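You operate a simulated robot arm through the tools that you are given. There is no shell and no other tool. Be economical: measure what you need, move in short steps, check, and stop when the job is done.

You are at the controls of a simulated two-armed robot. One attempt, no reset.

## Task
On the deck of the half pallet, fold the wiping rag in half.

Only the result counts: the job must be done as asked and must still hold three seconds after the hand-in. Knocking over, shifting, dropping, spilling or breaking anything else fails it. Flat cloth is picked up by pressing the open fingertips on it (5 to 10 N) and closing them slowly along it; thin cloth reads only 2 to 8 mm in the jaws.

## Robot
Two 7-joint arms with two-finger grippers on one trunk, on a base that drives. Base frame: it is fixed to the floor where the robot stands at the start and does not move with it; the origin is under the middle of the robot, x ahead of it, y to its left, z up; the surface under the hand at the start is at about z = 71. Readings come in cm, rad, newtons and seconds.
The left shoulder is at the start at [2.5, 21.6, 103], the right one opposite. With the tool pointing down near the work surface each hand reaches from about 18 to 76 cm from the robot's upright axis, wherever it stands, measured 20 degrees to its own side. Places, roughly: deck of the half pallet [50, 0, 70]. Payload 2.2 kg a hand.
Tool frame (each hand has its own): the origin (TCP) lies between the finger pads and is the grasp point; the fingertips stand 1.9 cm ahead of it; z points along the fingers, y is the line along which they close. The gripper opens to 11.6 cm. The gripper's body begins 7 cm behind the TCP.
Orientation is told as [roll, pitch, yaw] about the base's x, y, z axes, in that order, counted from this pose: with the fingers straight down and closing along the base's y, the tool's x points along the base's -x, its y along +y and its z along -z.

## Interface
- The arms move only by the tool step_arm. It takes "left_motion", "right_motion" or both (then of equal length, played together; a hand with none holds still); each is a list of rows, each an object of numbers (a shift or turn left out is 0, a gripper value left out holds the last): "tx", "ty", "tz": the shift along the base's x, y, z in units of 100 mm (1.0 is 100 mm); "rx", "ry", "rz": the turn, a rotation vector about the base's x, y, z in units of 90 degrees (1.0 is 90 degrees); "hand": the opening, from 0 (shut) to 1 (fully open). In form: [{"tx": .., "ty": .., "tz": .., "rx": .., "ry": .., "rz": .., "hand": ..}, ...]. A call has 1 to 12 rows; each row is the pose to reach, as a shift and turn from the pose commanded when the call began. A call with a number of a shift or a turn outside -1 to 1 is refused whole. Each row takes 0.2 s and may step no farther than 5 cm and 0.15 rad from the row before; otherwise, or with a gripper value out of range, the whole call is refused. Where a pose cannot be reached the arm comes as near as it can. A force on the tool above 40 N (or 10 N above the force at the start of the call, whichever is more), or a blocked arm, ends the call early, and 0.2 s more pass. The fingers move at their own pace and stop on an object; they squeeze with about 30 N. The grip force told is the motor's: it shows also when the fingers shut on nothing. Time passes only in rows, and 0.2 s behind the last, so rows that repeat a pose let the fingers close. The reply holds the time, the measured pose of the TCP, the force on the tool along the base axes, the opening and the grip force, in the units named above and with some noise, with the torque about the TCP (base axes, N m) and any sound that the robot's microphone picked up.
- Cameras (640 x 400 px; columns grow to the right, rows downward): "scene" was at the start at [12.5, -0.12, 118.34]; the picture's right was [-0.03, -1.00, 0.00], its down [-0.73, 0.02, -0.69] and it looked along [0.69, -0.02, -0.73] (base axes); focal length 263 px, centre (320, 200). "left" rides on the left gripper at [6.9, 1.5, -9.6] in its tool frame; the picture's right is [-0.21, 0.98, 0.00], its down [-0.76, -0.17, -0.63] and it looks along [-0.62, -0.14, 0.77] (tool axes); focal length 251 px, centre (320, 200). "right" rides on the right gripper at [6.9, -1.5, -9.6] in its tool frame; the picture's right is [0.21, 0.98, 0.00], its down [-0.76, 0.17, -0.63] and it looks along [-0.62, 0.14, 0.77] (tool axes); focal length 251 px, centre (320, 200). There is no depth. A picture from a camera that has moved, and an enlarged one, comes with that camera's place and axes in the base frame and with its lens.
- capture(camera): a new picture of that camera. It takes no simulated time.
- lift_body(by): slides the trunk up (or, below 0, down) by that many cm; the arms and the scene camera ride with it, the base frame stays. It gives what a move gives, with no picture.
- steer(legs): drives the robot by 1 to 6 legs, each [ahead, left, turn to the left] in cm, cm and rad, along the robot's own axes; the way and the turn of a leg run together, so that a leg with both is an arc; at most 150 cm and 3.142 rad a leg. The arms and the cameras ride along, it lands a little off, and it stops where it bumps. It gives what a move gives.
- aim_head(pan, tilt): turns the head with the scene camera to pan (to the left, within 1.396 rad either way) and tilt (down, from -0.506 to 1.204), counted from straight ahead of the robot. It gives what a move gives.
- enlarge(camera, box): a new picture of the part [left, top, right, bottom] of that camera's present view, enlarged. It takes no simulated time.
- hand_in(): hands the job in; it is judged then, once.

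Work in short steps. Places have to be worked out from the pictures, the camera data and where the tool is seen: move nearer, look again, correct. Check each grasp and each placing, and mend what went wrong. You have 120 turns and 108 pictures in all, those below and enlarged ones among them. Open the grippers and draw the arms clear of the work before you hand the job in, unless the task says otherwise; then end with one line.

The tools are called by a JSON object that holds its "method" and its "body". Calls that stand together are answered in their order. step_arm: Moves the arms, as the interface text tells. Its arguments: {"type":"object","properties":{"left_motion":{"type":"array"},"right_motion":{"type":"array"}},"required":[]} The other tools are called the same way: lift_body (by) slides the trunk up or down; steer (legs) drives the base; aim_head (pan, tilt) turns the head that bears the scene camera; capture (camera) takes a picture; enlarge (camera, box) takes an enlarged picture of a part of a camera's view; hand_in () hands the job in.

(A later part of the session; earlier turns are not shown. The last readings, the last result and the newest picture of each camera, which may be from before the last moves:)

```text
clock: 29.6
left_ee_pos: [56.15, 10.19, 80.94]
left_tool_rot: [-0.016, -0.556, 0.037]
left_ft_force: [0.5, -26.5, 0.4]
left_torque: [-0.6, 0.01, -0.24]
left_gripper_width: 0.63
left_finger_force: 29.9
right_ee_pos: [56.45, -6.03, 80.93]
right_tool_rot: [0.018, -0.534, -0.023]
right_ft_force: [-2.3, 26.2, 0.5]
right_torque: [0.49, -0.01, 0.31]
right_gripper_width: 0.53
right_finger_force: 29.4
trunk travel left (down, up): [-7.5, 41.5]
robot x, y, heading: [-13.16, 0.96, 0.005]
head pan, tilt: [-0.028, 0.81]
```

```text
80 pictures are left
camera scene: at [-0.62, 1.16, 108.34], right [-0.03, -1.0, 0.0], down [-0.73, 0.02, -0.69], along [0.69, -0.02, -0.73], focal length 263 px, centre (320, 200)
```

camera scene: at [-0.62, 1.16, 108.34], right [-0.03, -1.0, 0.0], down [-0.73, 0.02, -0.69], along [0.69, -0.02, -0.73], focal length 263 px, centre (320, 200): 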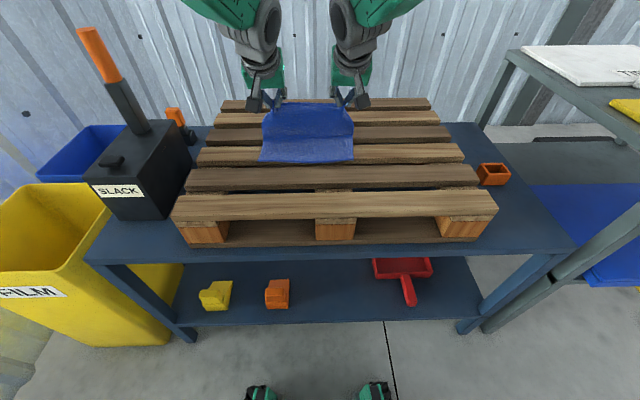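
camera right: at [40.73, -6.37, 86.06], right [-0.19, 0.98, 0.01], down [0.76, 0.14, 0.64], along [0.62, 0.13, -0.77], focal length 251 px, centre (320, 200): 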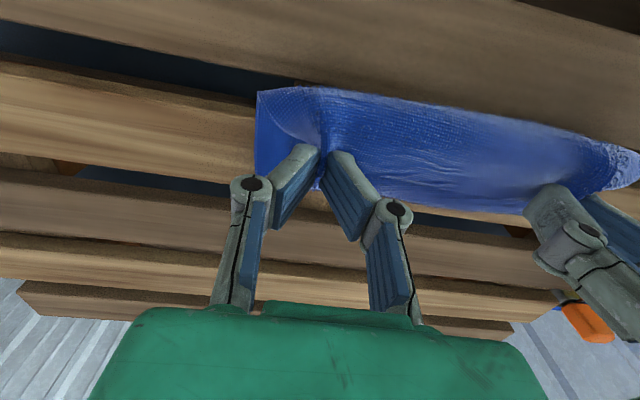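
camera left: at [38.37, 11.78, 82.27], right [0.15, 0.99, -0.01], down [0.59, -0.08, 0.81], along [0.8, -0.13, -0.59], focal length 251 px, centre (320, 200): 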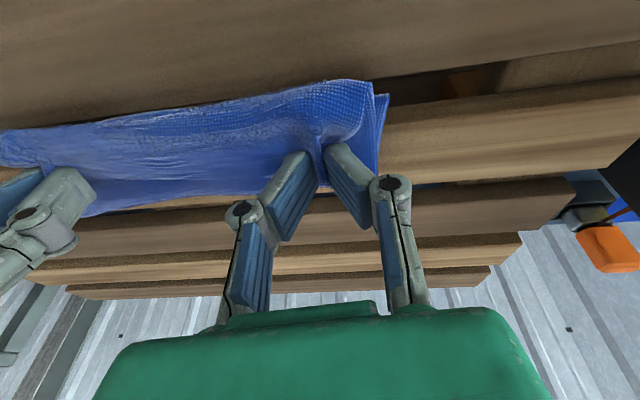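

Tilting still pushes the hands apart. I'll raise the head's gaze to see whether the forearms or elbows meet.

{"method": "aim_head", "body": {"pan": 0, "tilt": 0.1}}

{"method": "capture", "body": {"camera": "scene"}}

```text
clock: 30.6
left_ee_pos: [56.46, 10.19, 81.38]
left_tool_rot: [-0.019, -0.56, 0.04]
left_ft_force: [0.1, -26.3, 0.7]
left_torque: [-0.63, 0.01, -0.22]
left_gripper_width: 0.61
left_finger_force: 30.1
right_ee_pos: [56.42, -6.05, 81.54]
right_tool_rot: [0.022, -0.54, -0.025]
right_ft_force: [-0.7, 26.6, -0.2]
right_torque: [0.5, -0.03, 0.29]
right_gripper_width: 0.55
right_finger_force: 30.0
trunk travel left (down, up): [-7.5, 41.5]
robot x, y, heading: [-13.25, 1.36, 0.002]
head pan, tilt: [0.0, 0.099]
```

```text
79 pictures are left
camera scene: at [0.63, 1.39, 114.71], right [0.0, -1.0, 0.0], down [-0.11, 0.0, -0.99], along [0.99, 0.0, -0.11], focal length 263 px, centre (320, 200)
```

scene: 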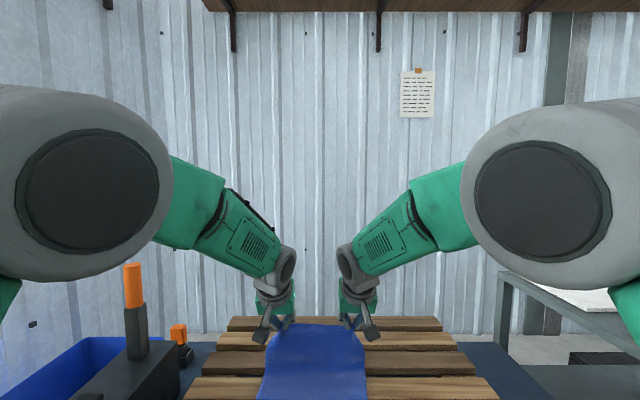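

The arms are clear of each other. I try commanding the hands inward to see if the offset follows.

{"method": "step_arm", "body": {"left_motion": [{"ty": -0.04}, {"ty": -0.08}, {"ty": -0.1}, {"ty": -0.1}], "right_motion": [{"ty": 0.04}, {"ty": 0.08}, {"ty": 0.1}, {"ty": 0.1}]}}

```text
clock: 31.6
left_ee_pos: [56.85, 10.16, 82.37]
left_tool_rot: [-0.035, -0.567, 0.064]
left_ft_force: [0.6, -22.1, 0.9]
left_torque: [-0.53, -0.04, -0.21]
left_gripper_width: 0.59
left_finger_force: 29.9
right_ee_pos: [56.93, -6.02, 82.39]
right_tool_rot: [0.04, -0.545, -0.046]
right_ft_force: [0.4, 23.1, -0.3]
right_torque: [0.43, 0.0, 0.27]
right_gripper_width: 0.56
right_finger_force: 30.1
trunk travel left (down, up): [-7.5, 41.5]
robot x, y, heading: [-13.07, 1.31, -0.0]
head pan, tilt: [0.0, 0.099]
```

The readings show hands rolling and yawing outward as if the wrists were near contact. I'll roll the wrists apart by 15° (fingertips inward) to give them room.

{"method": "step_arm", "body": {"left_motion": [{"ty": 0.05, "rx": -0.06}, {"ty": 0.1, "rx": -0.12}, {"ty": 0.1, "rx": -0.17}, {"ty": 0.1, "rx": -0.17}], "right_motion": [{"ty": -0.05, "rx": 0.06}, {"ty": -0.1, "rx": 0.12}, {"ty": -0.1, "rx": 0.17}, {"ty": -0.1, "rx": 0.17}]}}

```text
clock: 32.6
left_ee_pos: [56.01, 9.0, 82.09]
left_tool_rot: [-0.305, -0.551, 0.168]
left_ft_force: [-0.1, 0.1, 1.2]
left_torque: [0.03, 0.02, 0.03]
left_gripper_width: 0.46
left_finger_force: 30.2
right_ee_pos: [56.26, -4.96, 81.86]
right_tool_rot: [0.309, -0.532, -0.154]
right_ft_force: [0.5, 0.7, 0.9]
right_torque: [-0.05, 0.02, 0.0]
right_gripper_width: 0.41
right_finger_force: 30.5
trunk travel left (down, up): [-7.5, 41.5]
robot x, y, heading: [-13.01, 1.13, -0.001]
head pan, tilt: [0.0, 0.099]
```

The pull is gone and the pose is tracked. I re-aim the head at the rag and look.

{"method": "aim_head", "body": {"pan": 0, "tilt": 0.7}}

{"method": "enlarge", "body": {"camera": "scene", "box": [220, 80, 380, 200]}}

{"method": "capture", "body": {"camera": "left"}}

```text
clock: 33.6
left_ee_pos: [55.99, 8.84, 82.0]
left_tool_rot: [-0.306, -0.553, 0.169]
left_ft_force: [0.8, 0.4, 0.5]
left_torque: [0.05, 0.01, 0.02]
left_gripper_width: 0.45
left_finger_force: 29.8
right_ee_pos: [56.15, -5.02, 81.98]
right_tool_rot: [0.309, -0.533, -0.154]
right_ft_force: [-0.2, 0.0, 0.3]
right_torque: [-0.07, 0.03, 0.01]
right_gripper_width: 0.4
right_finger_force: 29.8
trunk travel left (down, up): [-7.5, 41.5]
robot x, y, heading: [-12.75, 1.47, -0.005]
head pan, tilt: [0.0, 0.7]
```

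```text
3.33 times, centred on (300, 140) of scene
camera zoom: at [-0.1, 1.39, 109.25], right [0.0, -1.0, 0.0], down [-0.65, 0.0, -0.76], along [0.76, 0.0, -0.65], focal length 878 px, centre (387, 400)
```

zoom: 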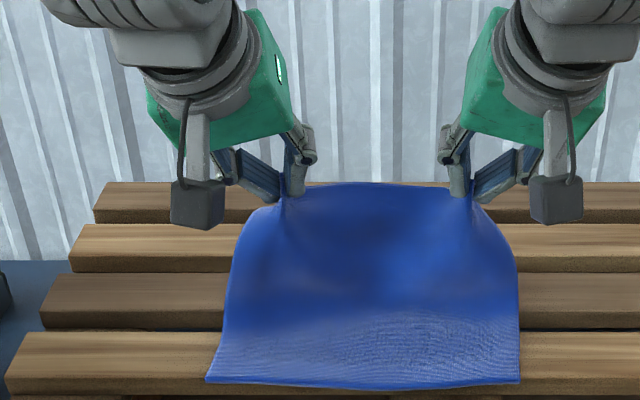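

```text
77 pictures are left
camera left: at [44.99, 11.45, 85.88], right [0.17, 0.98, -0.14], down [0.29, 0.08, 0.95], along [0.94, -0.2, -0.27], focal length 251 px, centre (320, 200)
```

left: 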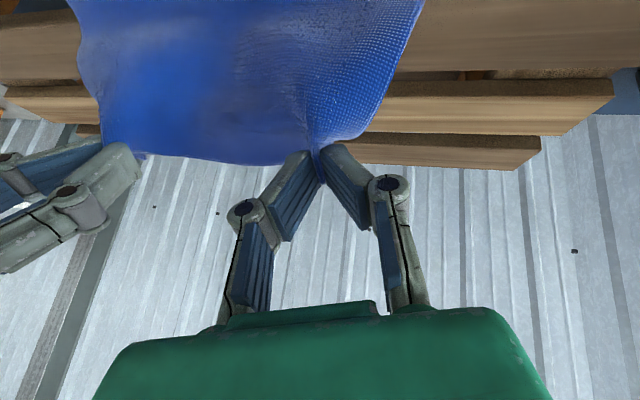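

The cloth is now a clean sheet again, near edge at x≈46.2, so the fold line should be about x=55.7. I swing the far edge over on a taut arc.

{"method": "step_arm", "body": {"left_motion": [{"tx": -0.11, "tz": 0.0}, {"tx": -0.25, "tz": -0.01}, {"tx": -0.4, "tz": -0.06}, {"tx": -0.57, "tz": -0.15}, {"tx": -0.7, "tz": -0.25}, {"tx": -0.81, "tz": -0.36}, {"tx": -0.81, "tz": -0.36}], "right_motion": [{"tx": -0.12, "tz": 0.0}, {"tx": -0.26, "tz": -0.01}, {"tx": -0.41, "tz": -0.06}, {"tx": -0.58, "tz": -0.15}, {"tx": -0.72, "tz": -0.25}, {"tx": -0.83, "tz": -0.36}, {"tx": -0.83, "tz": -0.36}]}}

{"method": "enlarge", "body": {"camera": "scene", "box": [220, 80, 380, 200]}}

{"method": "capture", "body": {"camera": "left"}}

```text
clock: 35.2
left_ee_pos: [47.98, 9.0, 78.47]
left_tool_rot: [-0.305, -0.554, 0.171]
left_ft_force: [1.2, 0.4, -0.4]
left_torque: [0.07, 0.01, 0.0]
left_gripper_width: 0.46
left_finger_force: 29.7
right_ee_pos: [47.95, -5.06, 78.39]
right_tool_rot: [0.308, -0.532, -0.153]
right_ft_force: [-0.6, 0.0, 0.2]
right_torque: [-0.07, -0.02, 0.01]
right_gripper_width: 0.41
right_finger_force: 29.9
trunk travel left (down, up): [-7.5, 41.5]
robot x, y, heading: [-13.34, 1.09, -0.0]
head pan, tilt: [0.0, 0.7]
```

```text
3.33 times, centred on (300, 140) of scene
camera zoom: at [-0.17, 1.39, 109.25], right [0.0, -1.0, 0.0], down [-0.65, 0.0, -0.76], along [0.76, 0.0, -0.65], focal length 878 px, centre (387, 400)
```

zoom: 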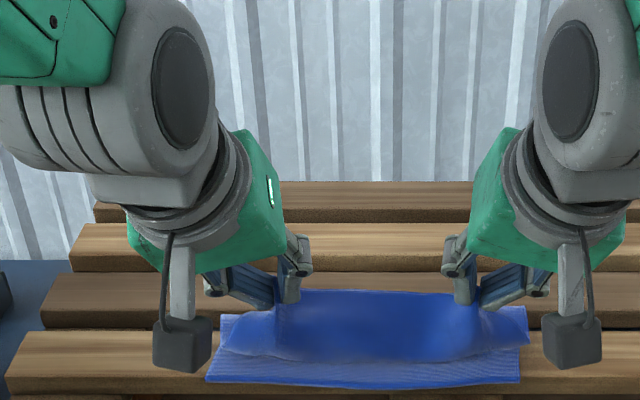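

```text
75 pictures are left
camera left: at [36.91, 11.42, 82.28], right [0.17, 0.98, -0.14], down [0.29, 0.08, 0.95], along [0.94, -0.2, -0.27], focal length 251 px, centre (320, 200)
```

left: 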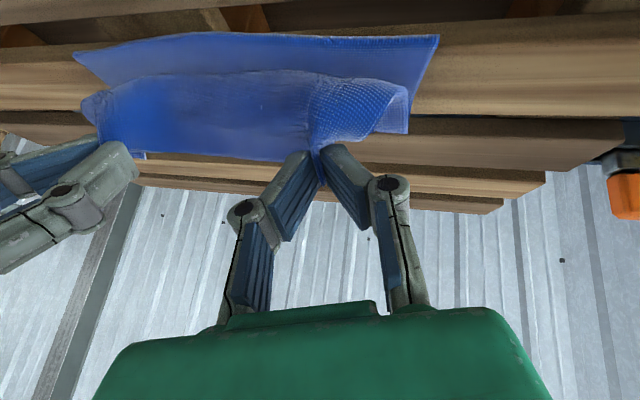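

The flap still bellies toward me in front of the pinch. I overshoot toward the robot at low height until it pulls taut behind the fingers, so the belly unrolls.

{"method": "step_arm", "body": {"left_motion": [{"tx": -0.15, "tz": 0.0}, {"tx": -0.3, "tz": -0.04}, {"tx": -0.45, "tz": -0.1}, {"tx": -0.55, "tz": -0.17}, {"tx": -0.55, "tz": -0.17}], "right_motion": [{"tx": -0.15, "tz": 0.0}, {"tx": -0.3, "tz": -0.04}, {"tx": -0.45, "tz": -0.1}, {"tx": -0.55, "tz": -0.17}, {"tx": -0.55, "tz": -0.17}]}}

{"method": "enlarge", "body": {"camera": "scene", "box": [220, 90, 380, 210]}}

{"method": "capture", "body": {"camera": "left"}}

```text
clock: 36.4
left_ee_pos: [42.43, 8.94, 76.75]
left_tool_rot: [-0.305, -0.554, 0.17]
left_ft_force: [0.5, 0.5, 0.6]
left_torque: [0.05, -0.02, 0.03]
left_gripper_width: 0.44
left_finger_force: 29.7
right_ee_pos: [42.41, -5.12, 76.72]
right_tool_rot: [0.309, -0.533, -0.154]
right_ft_force: [-0.8, -1.1, 0.3]
right_torque: [-0.05, 0.0, -0.01]
right_gripper_width: 0.4
right_finger_force: 29.9
trunk travel left (down, up): [-7.5, 41.5]
robot x, y, heading: [-13.13, 1.3, 0.002]
head pan, tilt: [0.0, 0.7]
```

```text
3.33 times, centred on (300, 150) of scene
camera zoom: at [-0.22, 1.38, 109.26], right [0.0, -1.0, 0.0], down [-0.65, 0.0, -0.76], along [0.76, 0.0, -0.65], focal length 878 px, centre (387, 367)
```

zoom: 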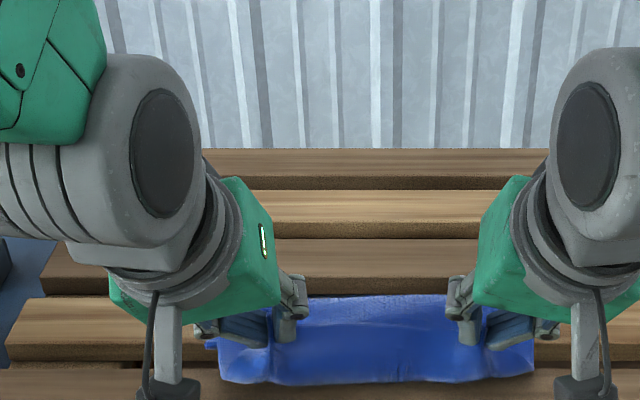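

```text
73 pictures are left
camera left: at [31.38, 11.38, 80.62], right [0.17, 0.98, -0.14], down [0.29, 0.08, 0.95], along [0.94, -0.21, -0.27], focal length 251 px, centre (320, 200)
```

left: 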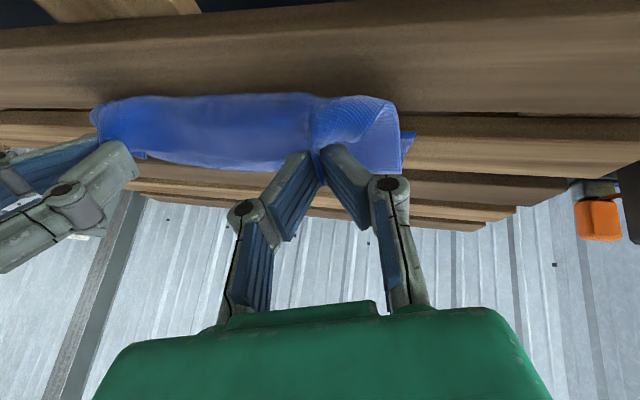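

The taut arc actually rolled the fold line toward me, to x≈51. Better to come down on a slack 45° diagonal so the layer is laid progressively, so I first go back up over x≈57.

{"method": "step_arm", "body": {"left_motion": [{"tx": 0.15, "tz": 0.12}, {"tx": 0.3, "tz": 0.22}, {"tx": 0.5, "tz": 0.34}, {"tx": 0.7, "tz": 0.44}, {"tx": 0.9, "tz": 0.52}, {"tx": 0.99, "tz": 0.53}], "right_motion": [{"tx": 0.15, "tz": 0.12}, {"tx": 0.3, "tz": 0.22}, {"tx": 0.5, "tz": 0.34}, {"tx": 0.7, "tz": 0.44}, {"tx": 0.9, "tz": 0.52}, {"tx": 0.99, "tz": 0.53}]}}

{"method": "step_arm", "body": {"left_motion": [{"tx": 0.2}, {"tx": 0.4}, {"tx": 0.5}, {"tx": 0.5}], "right_motion": [{"tx": 0.2}, {"tx": 0.4}, {"tx": 0.5}, {"tx": 0.5}]}}

{"method": "enlarge", "body": {"camera": "scene", "box": [220, 80, 380, 200]}}

```text
clock: 37.8
left_ee_pos: [52.46, 9.01, 82.02]
left_tool_rot: [-0.303, -0.551, 0.17]
left_ft_force: [-0.1, 0.1, -1.0]
left_torque: [0.09, 0.0, 0.05]
left_gripper_width: 0.47
left_finger_force: 29.8
right_ee_pos: [52.36, -5.01, 81.95]
right_tool_rot: [0.308, -0.532, -0.154]
right_ft_force: [-0.5, 0.1, -0.5]
right_torque: [-0.03, -0.01, -0.02]
right_gripper_width: 0.41
right_finger_force: 30.4
trunk travel left (down, up): [-7.5, 41.5]
robot x, y, heading: [-13.3, 1.18, 0.003]
head pan, tilt: [0.0, 0.7]
```

```text
clock: 38.8
left_ee_pos: [57.39, 8.93, 82.07]
left_tool_rot: [-0.303, -0.551, 0.171]
left_ft_force: [-0.3, 0.4, -0.2]
left_torque: [0.03, 0.02, 0.01]
left_gripper_width: 0.46
left_finger_force: 30.2
right_ee_pos: [57.15, -5.03, 81.85]
right_tool_rot: [0.309, -0.533, -0.154]
right_ft_force: [0.0, -0.2, -0.2]
right_torque: [-0.04, 0.01, 0.0]
right_gripper_width: 0.41
right_finger_force: 30.2
trunk travel left (down, up): [-7.5, 41.5]
robot x, y, heading: [-12.82, 1.33, 0.004]
head pan, tilt: [0.0, 0.7]
```

```text
3.33 times, centred on (300, 140) of scene
camera zoom: at [-0.11, 1.39, 109.25], right [0.0, -1.0, 0.0], down [-0.65, 0.0, -0.76], along [0.76, 0.0, -0.65], focal length 878 px, centre (387, 400)
```

zoom: 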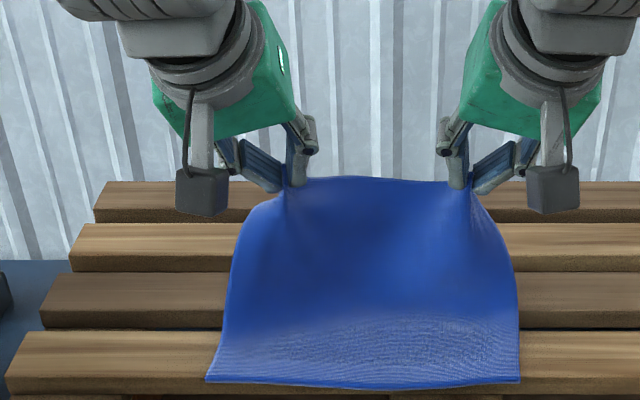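

The sheet is intact, near edge still at 46.2. I lower the edge far out to lay the bottom layer, then bring it over along a slack, lower arc.

{"method": "step_arm", "body": {"left_motion": [{"tx": 0.15, "tz": -0.15}, {"tx": 0.28, "tz": -0.35}, {"tx": 0.36, "tz": -0.5}, {"tx": 0.37, "tz": -0.6}, {"tx": 0.37, "tz": -0.6}], "right_motion": [{"tx": 0.15, "tz": -0.15}, {"tx": 0.28, "tz": -0.35}, {"tx": 0.37, "tz": -0.5}, {"tx": 0.39, "tz": -0.59}, {"tx": 0.39, "tz": -0.59}]}}

{"method": "step_arm", "body": {"left_motion": [{"tx": -0.11, "tz": 0.13}, {"tx": -0.23, "tz": 0.22}, {"tx": -0.38, "tz": 0.28}, {"tx": -0.53, "tz": 0.3}, {"tx": -0.68, "tz": 0.26}, {"tx": -0.83, "tz": 0.18}, {"tx": -0.83, "tz": 0.18}], "right_motion": [{"tx": -0.11, "tz": 0.13}, {"tx": -0.23, "tz": 0.22}, {"tx": -0.38, "tz": 0.28}, {"tx": -0.53, "tz": 0.3}, {"tx": -0.68, "tz": 0.26}, {"tx": -0.83, "tz": 0.18}, {"tx": -0.83, "tz": 0.18}]}}

{"method": "enlarge", "body": {"camera": "scene", "box": [220, 80, 380, 200]}}

{"method": "capture", "body": {"camera": "left"}}

```text
clock: 40.0
left_ee_pos: [61.06, 8.95, 76.01]
left_tool_rot: [-0.303, -0.553, 0.171]
left_ft_force: [0.3, 0.7, 0.4]
left_torque: [0.0, 0.01, 0.01]
left_gripper_width: 0.44
left_finger_force: 29.7
right_ee_pos: [61.19, -4.92, 76.09]
right_tool_rot: [0.309, -0.533, -0.153]
right_ft_force: [-0.3, -0.2, -0.6]
right_torque: [-0.06, -0.02, -0.01]
right_gripper_width: 0.4
right_finger_force: 29.7
trunk travel left (down, up): [-7.5, 41.5]
robot x, y, heading: [-12.78, 1.3, -0.0]
head pan, tilt: [0.0, 0.7]
```

```text
clock: 41.6
left_ee_pos: [52.8, 8.99, 77.85]
left_tool_rot: [-0.306, -0.553, 0.171]
left_ft_force: [-0.2, 0.1, -0.1]
left_torque: [0.09, -0.01, 0.0]
left_gripper_width: 0.48
left_finger_force: 29.8
right_ee_pos: [52.98, -5.01, 77.96]
right_tool_rot: [0.309, -0.531, -0.154]
right_ft_force: [0.2, 0.0, 0.3]
right_torque: [-0.04, 0.01, 0.02]
right_gripper_width: 0.41
right_finger_force: 30.4
trunk travel left (down, up): [-7.5, 41.5]
robot x, y, heading: [-12.89, 1.41, -0.001]
head pan, tilt: [0.0, 0.7]
```

```text
3.33 times, centred on (300, 140) of scene
camera zoom: at [-0.11, 1.39, 109.25], right [0.0, -1.0, 0.0], down [-0.65, 0.0, -0.76], along [0.76, 0.0, -0.65], focal length 878 px, centre (387, 400)
```

zoom: 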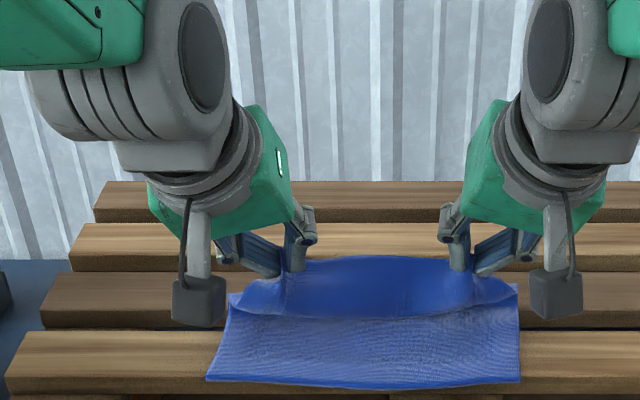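

```text
70 pictures are left
camera left: at [41.71, 11.43, 81.66], right [0.17, 0.98, -0.14], down [0.29, 0.08, 0.95], along [0.94, -0.2, -0.27], focal length 251 px, centre (320, 200)
```

left: 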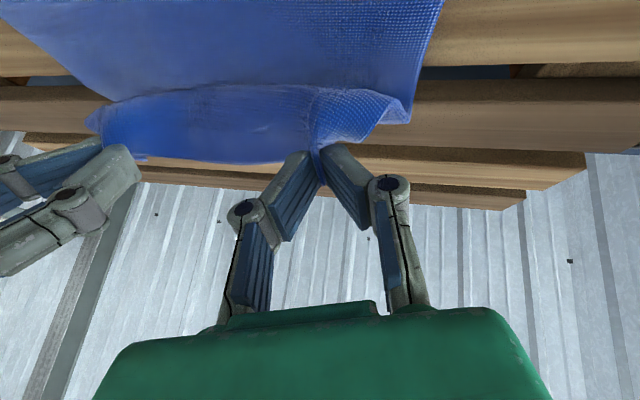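

Now the belly touches at about x=52.5, which implies a fold line at ≈55.7, as wanted. I continue down the diagonal.

{"method": "step_arm", "body": {"left_motion": [{"tx": -0.12, "tz": -0.09}, {"tx": -0.24, "tz": -0.18}, {"tx": -0.36, "tz": -0.27}, {"tx": -0.45, "tz": -0.34}, {"tx": -0.45, "tz": -0.34}], "right_motion": [{"tx": -0.12, "tz": -0.09}, {"tx": -0.24, "tz": -0.18}, {"tx": -0.36, "tz": -0.27}, {"tx": -0.46, "tz": -0.34}, {"tx": -0.46, "tz": -0.34}]}}

{"method": "enlarge", "body": {"camera": "scene", "box": [220, 80, 380, 200]}}

{"method": "capture", "body": {"camera": "left"}}

```text
clock: 42.8
left_ee_pos: [48.3, 8.88, 74.61]
left_tool_rot: [-0.304, -0.554, 0.172]
left_ft_force: [0.7, -0.1, 2.9]
left_torque: [-0.01, 0.0, 0.01]
left_gripper_width: 0.46
left_finger_force: 30.1
right_ee_pos: [48.42, -5.06, 74.4]
right_tool_rot: [0.308, -0.531, -0.154]
right_ft_force: [-0.1, 0.1, 1.2]
right_torque: [-0.03, 0.01, 0.03]
right_gripper_width: 0.41
right_finger_force: 30.2
trunk travel left (down, up): [-7.5, 41.5]
robot x, y, heading: [-13.2, 1.21, 0.002]
head pan, tilt: [0.0, 0.7]
```

```text
3.33 times, centred on (300, 140) of scene
camera zoom: at [-0.18, 1.38, 109.26], right [0.0, -1.0, 0.0], down [-0.65, 0.0, -0.76], along [0.76, 0.0, -0.65], focal length 878 px, centre (387, 400)
```

zoom: 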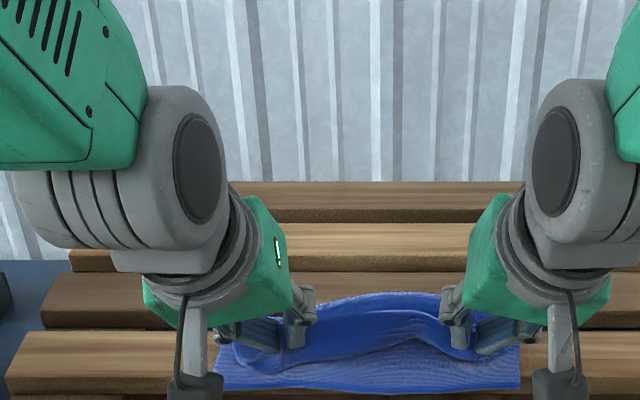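

```text
68 pictures are left
camera left: at [37.22, 11.37, 78.37], right [0.17, 0.98, -0.14], down [0.29, 0.08, 0.95], along [0.94, -0.21, -0.27], focal length 251 px, centre (320, 200)
```

left: 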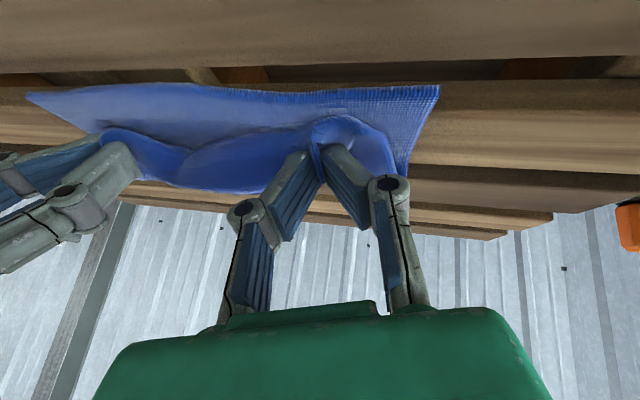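

The flap's loop now lies behind the fingers, with the fold near x≈55. I hop the edge the last 2 cm to the near edge with a small lift.

{"method": "step_arm", "body": {"left_motion": [{"tz": 0.08, "tx": -0.03}, {"tz": 0.12, "tx": -0.1}, {"tz": 0.1, "tx": -0.2}, {"tz": 0.0, "tx": -0.25}, {"tz": -0.05, "tx": -0.25}, {"tz": -0.05, "tx": -0.25}], "right_motion": [{"tz": 0.1, "tx": -0.03}, {"tz": 0.14, "tx": -0.1}, {"tz": 0.12, "tx": -0.2}, {"tz": 0.02, "tx": -0.26}, {"tz": -0.03, "tx": -0.26}, {"tz": -0.03, "tx": -0.26}]}}

{"method": "enlarge", "body": {"camera": "scene", "box": [220, 80, 380, 200]}}

{"method": "capture", "body": {"camera": "left"}}

{"method": "capture", "body": {"camera": "right"}}

```text
clock: 44.2
left_ee_pos: [45.86, 8.98, 74.06]
left_tool_rot: [-0.304, -0.558, 0.171]
left_ft_force: [0.2, 0.2, 10.7]
left_torque: [-0.03, -0.02, 0.01]
left_gripper_width: 0.43
left_finger_force: 30.0
right_ee_pos: [45.59, -4.93, 74.2]
right_tool_rot: [0.31, -0.533, -0.155]
right_ft_force: [0.5, 0.3, 2.5]
right_torque: [-0.05, 0.01, 0.03]
right_gripper_width: 0.4
right_finger_force: 29.5
trunk travel left (down, up): [-7.5, 41.5]
robot x, y, heading: [-13.37, 1.19, -0.003]
head pan, tilt: [0.0, 0.7]
```

```text
3.33 times, centred on (300, 140) of scene
camera zoom: at [-0.34, 1.39, 109.29], right [0.0, -1.0, 0.0], down [-0.65, 0.0, -0.76], along [0.76, 0.0, -0.65], focal length 878 px, centre (387, 400)
```

zoom: 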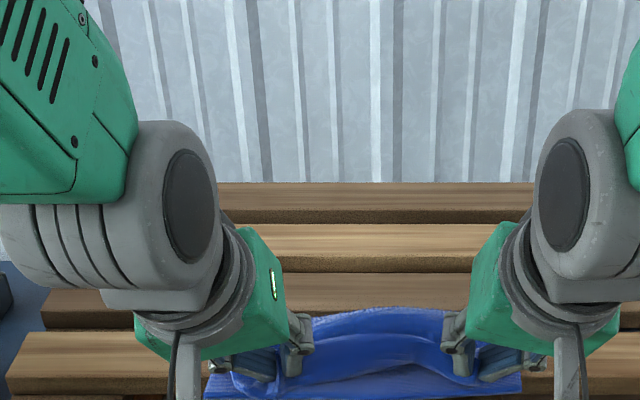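

```text
66 pictures are left
camera left: at [34.7, 11.42, 77.88], right [0.17, 0.98, -0.14], down [0.29, 0.08, 0.95], along [0.94, -0.2, -0.27], focal length 251 px, centre (320, 200)
```

left: 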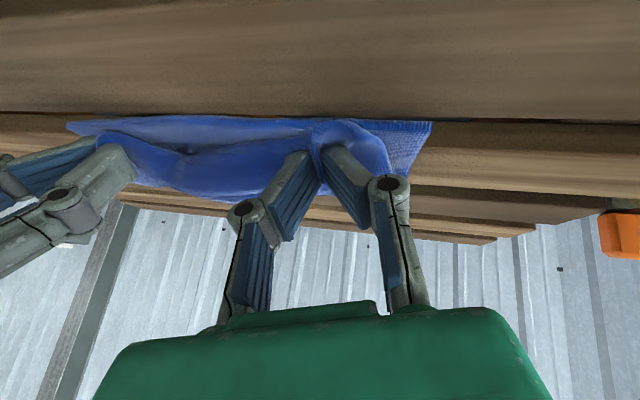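

```text
65 pictures are left
camera right: at [34.7, -7.71, 78.31], right [-0.19, 0.97, 0.15], down [0.31, -0.08, 0.95], along [0.93, 0.22, -0.29], focal length 251 px, centre (320, 200)
```

right: 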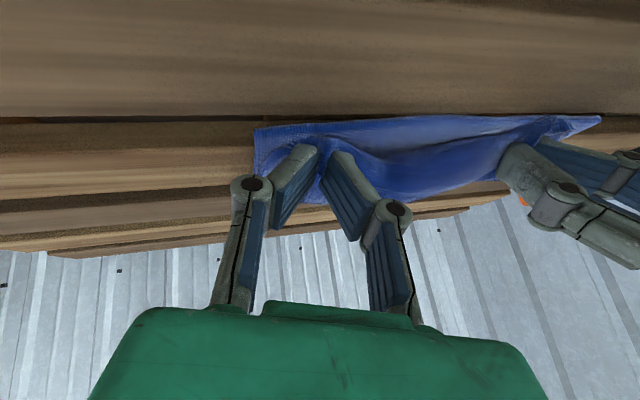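

The pinch tips are at x≈46.9, at the near edge. I release gently, then withdraw both hands along the finger axes and look.

{"method": "step_arm", "body": {"left_motion": [{"tz": 0.03, "hand": 0.05}, {"tz": 0.03, "hand": 0.12}, {"tz": 0.03, "hand": 0.2}, {"tz": 0.03, "hand": 0.28}, {"tx": -0.1, "tz": 0.17}, {"tx": -0.25, "tz": 0.42}, {"tx": -0.5, "tz": 0.8}, {"tx": -0.5, "tz": 0.8}], "right_motion": [{"tz": 0.0, "hand": 0.05}, {"tz": 0.0, "hand": 0.12}, {"tz": 0.0, "hand": 0.2}, {"tz": 0.0, "hand": 0.28}, {"tx": -0.1, "tz": 0.15}, {"tx": -0.25, "tz": 0.42}, {"tx": -0.5, "tz": 0.8}, {"tx": -0.5, "tz": 0.8}]}}

{"method": "step_arm", "body": {"left_motion": [{"ty": 0.4, "tz": 0.2}, {"ty": 0.8, "tz": 0.4}], "right_motion": [{"ty": -0.4, "tz": 0.2}, {"ty": -0.8, "tz": 0.4}]}}

{"method": "enlarge", "body": {"camera": "scene", "box": [220, 90, 380, 210]}}

{"method": "capture", "body": {"camera": "left"}}

```text
clock: 46.0
left_ee_pos: [40.97, 9.08, 81.64]
left_tool_rot: [-0.304, -0.55, 0.171]
left_ft_force: [0.4, -0.9, -0.4]
left_torque: [0.0, 0.02, -0.03]
left_gripper_width: 3.24
left_finger_force: 0.0
right_ee_pos: [40.92, -4.91, 81.84]
right_tool_rot: [0.308, -0.529, -0.155]
right_ft_force: [0.2, -0.1, -1.1]
right_torque: [0.02, 0.01, 0.02]
right_gripper_width: 3.28
right_finger_force: 0.1
trunk travel left (down, up): [-7.5, 41.5]
robot x, y, heading: [-13.09, 1.76, -0.003]
head pan, tilt: [0.0, 0.7]
```

```text
clock: 46.6
left_ee_pos: [40.77, 16.98, 86.0]
left_tool_rot: [-0.304, -0.553, 0.17]
left_ft_force: [-0.6, 0.1, 0.1]
left_torque: [0.01, -0.01, 0.01]
left_gripper_width: 3.28
left_finger_force: 0.0
right_ee_pos: [40.65, -12.98, 86.17]
right_tool_rot: [0.31, -0.531, -0.15]
right_ft_force: [0.1, 0.4, 0.4]
right_torque: [0.04, -0.05, 0.01]
right_gripper_width: 3.27
right_finger_force: 0.1
trunk travel left (down, up): [-7.5, 41.5]
robot x, y, heading: [-13.09, 1.44, 0.003]
head pan, tilt: [0.0, 0.7]
```

```text
3.33 times, centred on (300, 150) of scene
camera zoom: at [-0.37, 1.39, 109.28], right [0.0, -1.0, 0.0], down [-0.65, 0.0, -0.76], along [0.76, 0.0, -0.65], focal length 878 px, centre (387, 367)
```

zoom: 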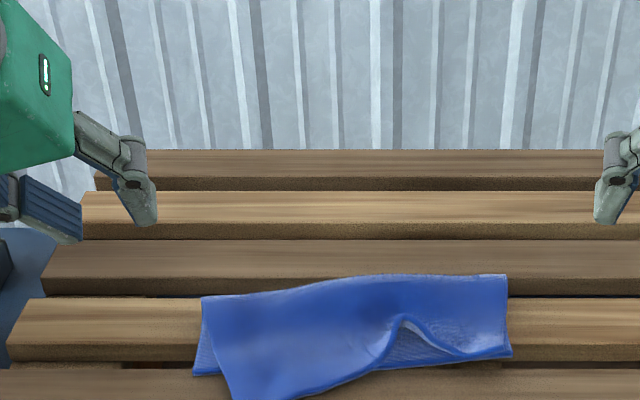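

```text
63 pictures are left
camera left: at [29.71, 19.47, 89.78], right [0.17, 0.98, -0.14], down [0.29, 0.08, 0.95], along [0.94, -0.21, -0.27], focal length 251 px, centre (320, 200)
```

left: 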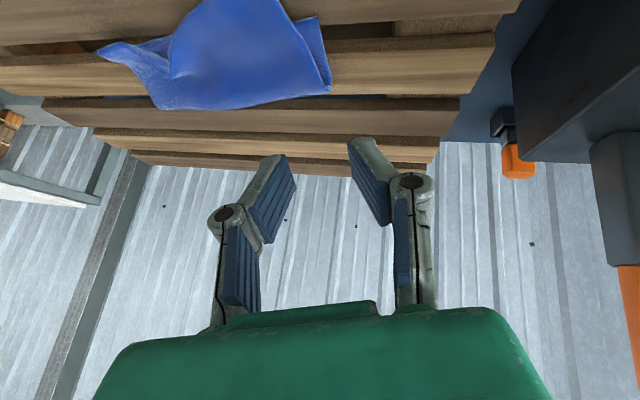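

The rag is basically folded, though the flap's left corner was dragged about 3 cm too far and there's a hump mid-edge. I move the hands away and look more closely.

{"method": "aim_head", "body": {"pan": 0, "tilt": 0.9}}

{"method": "lift_body", "body": {"by": 14}}

{"method": "enlarge", "body": {"camera": "scene", "box": [240, 60, 380, 160]}}

{"method": "capture", "body": {"camera": "scene"}}

```text
clock: 47.4
left_ee_pos: [40.79, 16.94, 85.87]
left_tool_rot: [-0.307, -0.554, 0.172]
left_ft_force: [0.1, 1.0, 0.3]
left_torque: [0.03, 0.01, -0.04]
left_gripper_width: 3.27
left_finger_force: 0.0
right_ee_pos: [40.6, -13.02, 86.16]
right_tool_rot: [0.309, -0.534, -0.153]
right_ft_force: [0.1, 0.7, -0.2]
right_torque: [0.03, -0.02, -0.01]
right_gripper_width: 3.26
right_finger_force: 0.0
trunk travel left (down, up): [-7.5, 41.5]
robot x, y, heading: [-13.19, 1.05, -0.005]
head pan, tilt: [0.0, 0.901]
```

```text
clock: 49.0
left_ee_pos: [40.79, 16.94, 99.91]
left_tool_rot: [-0.304, -0.552, 0.17]
left_ft_force: [-1.0, 0.5, 0.8]
left_torque: [-0.01, -0.01, 0.02]
left_gripper_width: 3.24
left_finger_force: 0.0
right_ee_pos: [40.75, -12.94, 100.1]
right_tool_rot: [0.31, -0.532, -0.154]
right_ft_force: [-0.4, 0.0, -0.3]
right_torque: [0.0, 0.03, 0.01]
right_gripper_width: 3.27
right_finger_force: 0.0
trunk travel left (down, up): [-21.5, 27.5]
robot x, y, heading: [-13.49, 1.39, 0.001]
head pan, tilt: [0.0, 0.901]
```

```text
4.00 times, centred on (310, 110) of scene
camera zoom: at [-1.15, 1.39, 121.64], right [0.0, -1.0, 0.0], down [-0.79, 0.0, -0.62], along [0.62, 0.0, -0.79], focal length 1054 px, centre (360, 560)
```

zoom: 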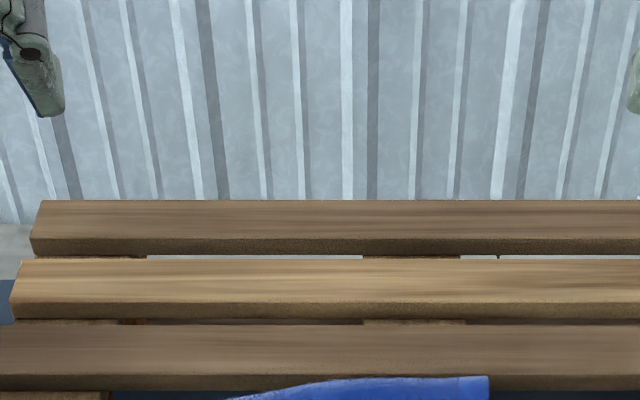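

```text
61 pictures are left
camera scene: at [-1.15, 1.39, 121.64], right [0.0, -1.0, 0.0], down [-0.79, 0.0, -0.62], along [0.62, 0.0, -0.79], focal length 263 px, centre (320, 200)
```

scene: 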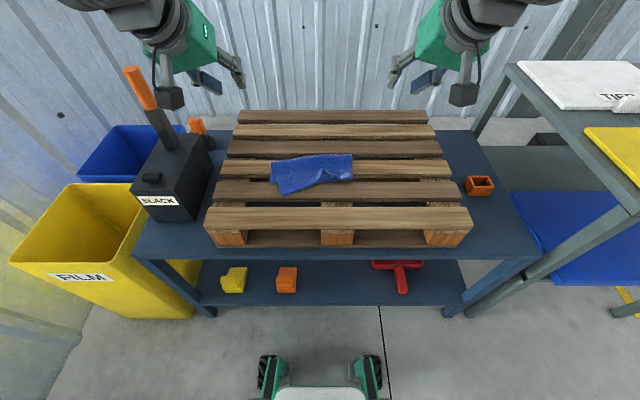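

{"method": "enlarge", "body": {"camera": "scene", "box": [256, 138, 376, 213]}}

```text
5.33 times, centred on (316, 176) of scene
camera zoom: at [-1.15, 1.39, 121.64], right [0.0, -1.0, 0.0], down [-0.79, 0.0, -0.62], along [0.62, 0.0, -0.79], focal length 1405 px, centre (341, 331)
```

zoom: 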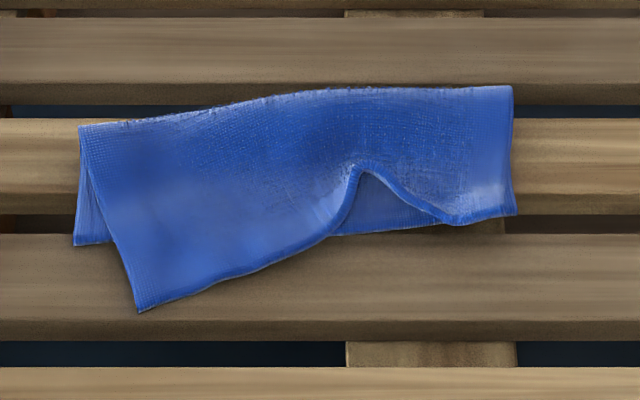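

Measured: left half of fold at x≈51.5, flap left corner at about [39.3, 10.6] against the bottom corner [43.5, 14.0]; the right side is close. I'll re-grasp the flap's left corner with the left hand upright and relay it, so I straighten the hand first.

{"method": "step_arm", "body": {"left_motion": [{"rx": 0.06, "tz": -0.2}, {"rx": 0.12, "tz": -0.4}, {"rx": 0.172, "tz": -0.6, "ty": -0.1}, {"rx": 0.172, "tz": -0.8, "ty": -0.3}, {"rx": 0.172, "tz": -0.9, "ty": -0.55}]}}

{"method": "step_arm", "body": {"left_motion": [{"ry": 0.09, "tz": -0.2}, {"ry": 0.18, "tz": -0.5}, {"ry": 0.27, "tz": -0.8}, {"ry": 0.355, "tz": -1.0}, {"ry": 0.355, "tz": -1.0}]}}

{"method": "capture", "body": {"camera": "left"}}

```text
clock: 50.2
left_ee_pos: [41.75, 12.0, 92.91]
left_tool_rot: [-0.05, -0.597, 0.063]
left_ft_force: [0.0, -0.4, 0.5]
left_torque: [0.01, 0.01, 0.0]
left_gripper_width: 3.26
left_finger_force: 0.1
right_ee_pos: [40.74, -12.97, 100.17]
right_tool_rot: [0.308, -0.531, -0.151]
right_ft_force: [0.8, -0.6, 0.0]
right_torque: [0.0, 0.03, -0.03]
right_gripper_width: 3.25
right_finger_force: 0.0
trunk travel left (down, up): [-21.5, 27.5]
robot x, y, heading: [-13.15, 1.07, -0.002]
head pan, tilt: [0.0, 0.901]
```

```text
clock: 51.4
left_ee_pos: [40.83, 11.41, 80.85]
left_tool_rot: [0.012, -0.017, -0.001]
left_ft_force: [-0.2, 0.2, -0.1]
left_torque: [0.01, -0.02, 0.0]
left_gripper_width: 3.24
left_finger_force: 0.0
right_ee_pos: [40.58, -13.06, 100.26]
right_tool_rot: [0.311, -0.532, -0.156]
right_ft_force: [0.1, -0.2, 0.3]
right_torque: [0.0, 0.01, -0.04]
right_gripper_width: 3.26
right_finger_force: 0.1
trunk travel left (down, up): [-21.5, 27.5]
robot x, y, heading: [-13.26, 1.54, 0.002]
head pan, tilt: [0.0, 0.901]
```

```text
59 pictures are left
camera left: at [33.72, 12.83, 90.46], right [0.22, 0.98, 0.02], down [0.74, -0.18, 0.64], along [0.63, -0.13, -0.77], focal length 251 px, centre (320, 200)
```

left: 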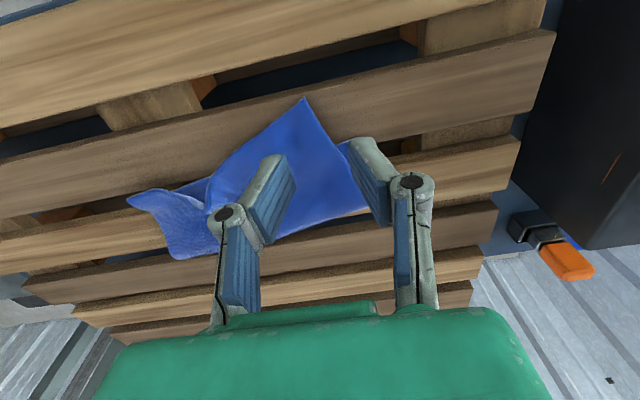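

The corner is at [39.5, 10.6] on slat 5, single layer over wood. I yaw to match its diagonal, narrow to about 2.4 cm and descend to contact.

{"method": "step_arm", "body": {"left_motion": [{"tx": 0.02, "ty": -0.08, "tz": -0.1, "rz": -0.08, "hand": 0.21}, {"tx": 0.05, "ty": -0.16, "tz": -0.3, "rz": -0.16}, {"tx": 0.05, "ty": -0.16, "tz": -0.55, "rz": -0.24}, {"tx": 0.05, "ty": -0.16, "tz": -0.7, "rz": -0.24}, {"tx": 0.05, "ty": -0.16, "tz": -0.74, "rz": -0.24}, {"tx": 0.05, "ty": -0.16, "tz": -0.76, "rz": -0.24}]}}

{"method": "capture", "body": {"camera": "left"}}

```text
clock: 52.8
left_ee_pos: [41.38, 9.9, 73.32]
left_tool_rot: [0.013, -0.021, -0.379]
left_ft_force: [-0.6, 2.0, 3.4]
left_torque: [-0.02, -0.02, 0.05]
left_gripper_width: 2.43
left_finger_force: 0.0
right_ee_pos: [40.55, -13.05, 100.1]
right_tool_rot: [0.307, -0.533, -0.154]
right_ft_force: [0.6, 0.7, -0.2]
right_torque: [0.03, -0.01, 0.02]
right_gripper_width: 3.26
right_finger_force: 0.0
trunk travel left (down, up): [-21.5, 27.5]
robot x, y, heading: [-13.17, 1.11, -0.0]
head pan, tilt: [0.0, 0.901]
```

```text
58 pictures are left
camera left: at [35.34, 13.73, 82.91], right [0.56, 0.83, 0.02], down [0.63, -0.44, 0.64], along [0.54, -0.35, -0.76], focal length 251 px, centre (320, 200)
```

left: 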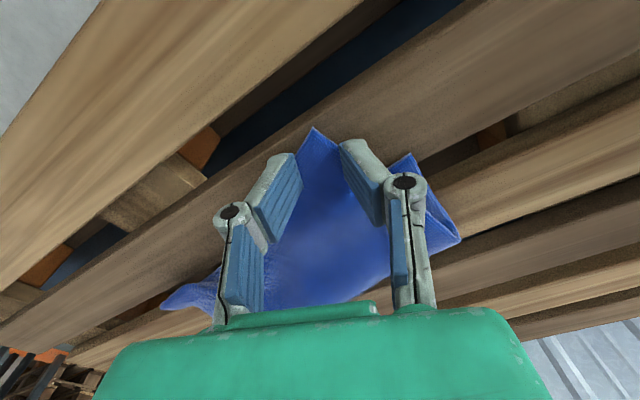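

The corner sits neatly between the fingers. I press a bit more and close slowly, then lift 2 cm to test.

{"method": "step_arm", "body": {"left_motion": [{"tz": -0.02}, {"tz": -0.02, "hand": 0.18}, {"tz": -0.02, "hand": 0.15}, {"tz": -0.02, "hand": 0.12}, {"tz": -0.02, "hand": 0.09}, {"tz": -0.02, "hand": 0.06}, {"tz": -0.02, "hand": 0.03}, {"tz": -0.02, "hand": 0.0}, {"tz": -0.02, "hand": 0.0}, {"tz": 0.1}, {"tz": 0.2}]}}

{"method": "capture", "body": {"camera": "left"}}

```text
clock: 55.2
left_ee_pos: [41.45, 9.88, 75.31]
left_tool_rot: [0.014, -0.017, -0.378]
left_ft_force: [-0.7, -0.6, 0.4]
left_torque: [0.03, -0.01, -0.03]
left_gripper_width: 0.42
left_finger_force: 29.7
right_ee_pos: [40.71, -13.19, 100.06]
right_tool_rot: [0.312, -0.532, -0.156]
right_ft_force: [0.9, -0.1, 0.1]
right_torque: [0.02, -0.02, 0.0]
right_gripper_width: 3.24
right_finger_force: 0.2
trunk travel left (down, up): [-21.5, 27.5]
robot x, y, heading: [-13.16, 1.11, -0.003]
head pan, tilt: [0.0, 0.901]
```

```text
57 pictures are left
camera left: at [35.27, 13.7, 84.85], right [0.56, 0.83, 0.02], down [0.63, -0.44, 0.64], along [0.54, -0.35, -0.77], focal length 251 px, centre (320, 200)
```

left: 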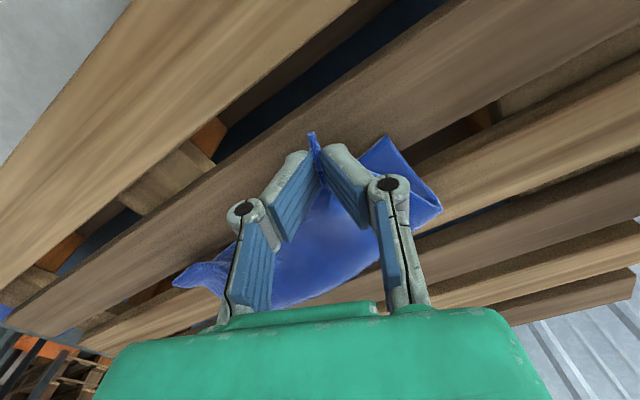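

Grasp holds with the sheet leaving the fingers in the right direction. I lift the corner over the fold to roll the fold line outward, then bring it down on the bottom corner near [43.5, 14].

{"method": "step_arm", "body": {"left_motion": [{"tx": 0.2, "ty": 0.1, "tz": 0.2}, {"tx": 0.4, "ty": 0.2, "tz": 0.35}, {"tx": 0.65, "ty": 0.28, "tz": 0.45}, {"tx": 0.85, "ty": 0.33, "tz": 0.5}, {"tx": 1.0, "ty": 0.34, "tz": 0.46}, {"tx": 1.0, "ty": 0.34, "tz": 0.46}]}}

{"method": "enlarge", "body": {"camera": "scene", "box": [256, 138, 376, 213]}}

```text
clock: 56.6
left_ee_pos: [51.42, 13.22, 79.91]
left_tool_rot: [0.013, -0.017, -0.378]
left_ft_force: [0.3, -0.7, -0.2]
left_torque: [0.0, 0.03, 0.01]
left_gripper_width: 0.43
left_finger_force: 30.2
right_ee_pos: [40.61, -13.11, 100.16]
right_tool_rot: [0.309, -0.533, -0.154]
right_ft_force: [0.6, -0.3, -0.3]
right_torque: [-0.01, -0.01, 0.03]
right_gripper_width: 3.26
right_finger_force: 0.1
trunk travel left (down, up): [-21.5, 27.5]
robot x, y, heading: [-13.13, 1.59, 0.001]
head pan, tilt: [0.0, 0.901]
```

```text
5.33 times, centred on (316, 176) of scene
camera zoom: at [-1.08, 1.32, 121.65], right [0.0, -1.0, 0.0], down [-0.79, 0.0, -0.62], along [0.62, 0.0, -0.79], focal length 1405 px, centre (341, 331)
```

zoom: 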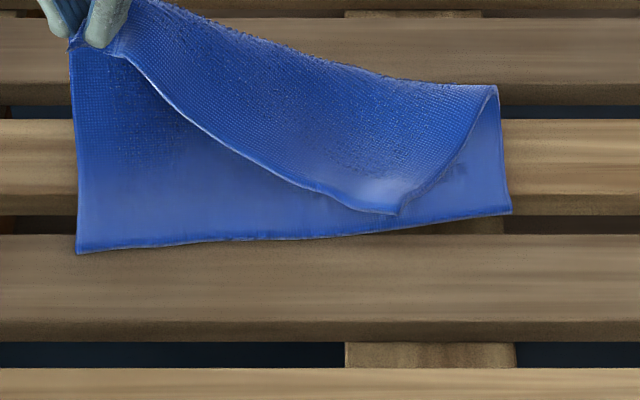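

That opened up cleanly, with the bottom left corner at [43.0, 13.8]. I bring the flap corner down on a slack diagonal onto it.

{"method": "step_arm", "body": {"left_motion": [{"tx": -0.12, "ty": 0.0, "tz": -0.08}, {"tx": -0.26, "ty": 0.02, "tz": -0.2}, {"tx": -0.4, "ty": 0.03, "tz": -0.35}, {"tx": -0.54, "ty": 0.03, "tz": -0.48}, {"tx": -0.66, "ty": 0.03, "tz": -0.58}, {"tx": -0.7, "ty": 0.03, "tz": -0.62}, {"tx": -0.7, "ty": 0.03, "tz": -0.62}]}}

{"method": "enlarge", "body": {"camera": "scene", "box": [256, 138, 376, 213]}}

```text
clock: 58.2
left_ee_pos: [44.43, 13.43, 73.77]
left_tool_rot: [0.012, -0.02, -0.379]
left_ft_force: [-0.2, 0.0, 1.0]
left_torque: [-0.02, -0.01, 0.01]
left_gripper_width: 0.41
left_finger_force: 29.8
right_ee_pos: [40.8, -13.08, 100.1]
right_tool_rot: [0.309, -0.532, -0.154]
right_ft_force: [0.7, 0.7, -0.7]
right_torque: [0.0, -0.02, 0.01]
right_gripper_width: 3.27
right_finger_force: 0.2
trunk travel left (down, up): [-21.5, 27.5]
robot x, y, heading: [-12.81, 1.18, 0.001]
head pan, tilt: [0.0, 0.901]
```

```text
5.33 times, centred on (316, 176) of scene
camera zoom: at [-1.07, 1.31, 121.65], right [0.0, -1.0, 0.0], down [-0.79, 0.0, -0.62], along [0.62, 0.0, -0.79], focal length 1405 px, centre (341, 331)
```

zoom: 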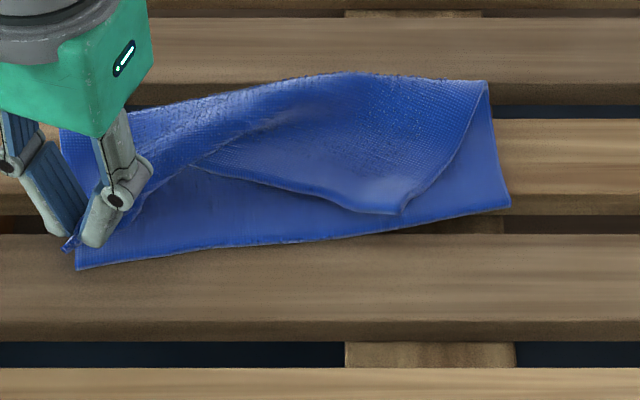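

The flap corner is 1.2 cm short of the bottom corner, so I shift it and release, lifting straight up.

{"method": "step_arm", "body": {"left_motion": [{"tx": -0.05, "tz": 0.05}, {"tx": -0.12, "ty": -0.03, "tz": 0.02}, {"tx": -0.12, "ty": -0.03, "tz": -0.02}, {"tx": -0.12, "ty": -0.03, "tz": -0.02, "hand": 0.06}, {"tx": -0.12, "ty": -0.03, "tz": -0.01, "hand": 0.14}, {"tx": -0.12, "ty": -0.03, "tz": -0.0, "hand": 0.24}, {"tx": -0.12, "ty": -0.03, "tz": 0.15, "hand": 0.3}, {"tx": -0.12, "ty": -0.03, "tz": 0.4}, {"tx": -0.12, "ty": 0.2, "tz": 0.8}, {"tx": -0.12, "ty": 0.6, "tz": 1.0}]}}

{"method": "enlarge", "body": {"camera": "scene", "box": [256, 138, 376, 213]}}

```text
clock: 60.4
left_ee_pos: [43.16, 19.68, 83.83]
left_tool_rot: [0.012, -0.017, -0.378]
left_ft_force: [-0.9, 0.5, 0.3]
left_torque: [-0.02, 0.0, -0.01]
left_gripper_width: 3.48
left_finger_force: 0.1
right_ee_pos: [40.78, -12.96, 100.15]
right_tool_rot: [0.307, -0.532, -0.154]
right_ft_force: [0.6, -0.6, -0.3]
right_torque: [-0.04, -0.04, 0.0]
right_gripper_width: 3.27
right_finger_force: 0.0
trunk travel left (down, up): [-21.5, 27.5]
robot x, y, heading: [-13.13, 1.27, 0.002]
head pan, tilt: [0.0, 0.901]
```

```text
5.33 times, centred on (316, 176) of scene
camera zoom: at [-1.11, 1.59, 121.65], right [0.0, -1.0, 0.0], down [-0.79, 0.0, -0.62], along [0.62, 0.0, -0.79], focal length 1405 px, centre (341, 331)
```

zoom: 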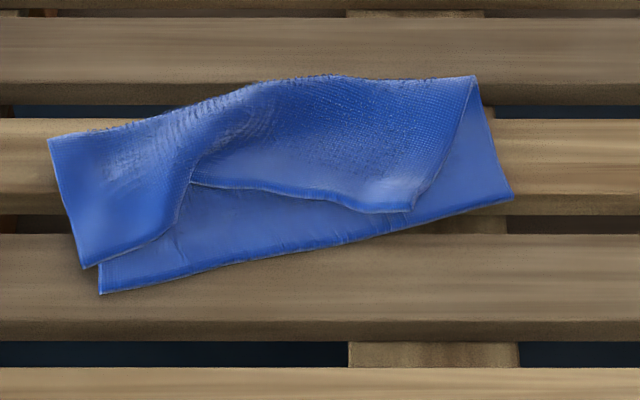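

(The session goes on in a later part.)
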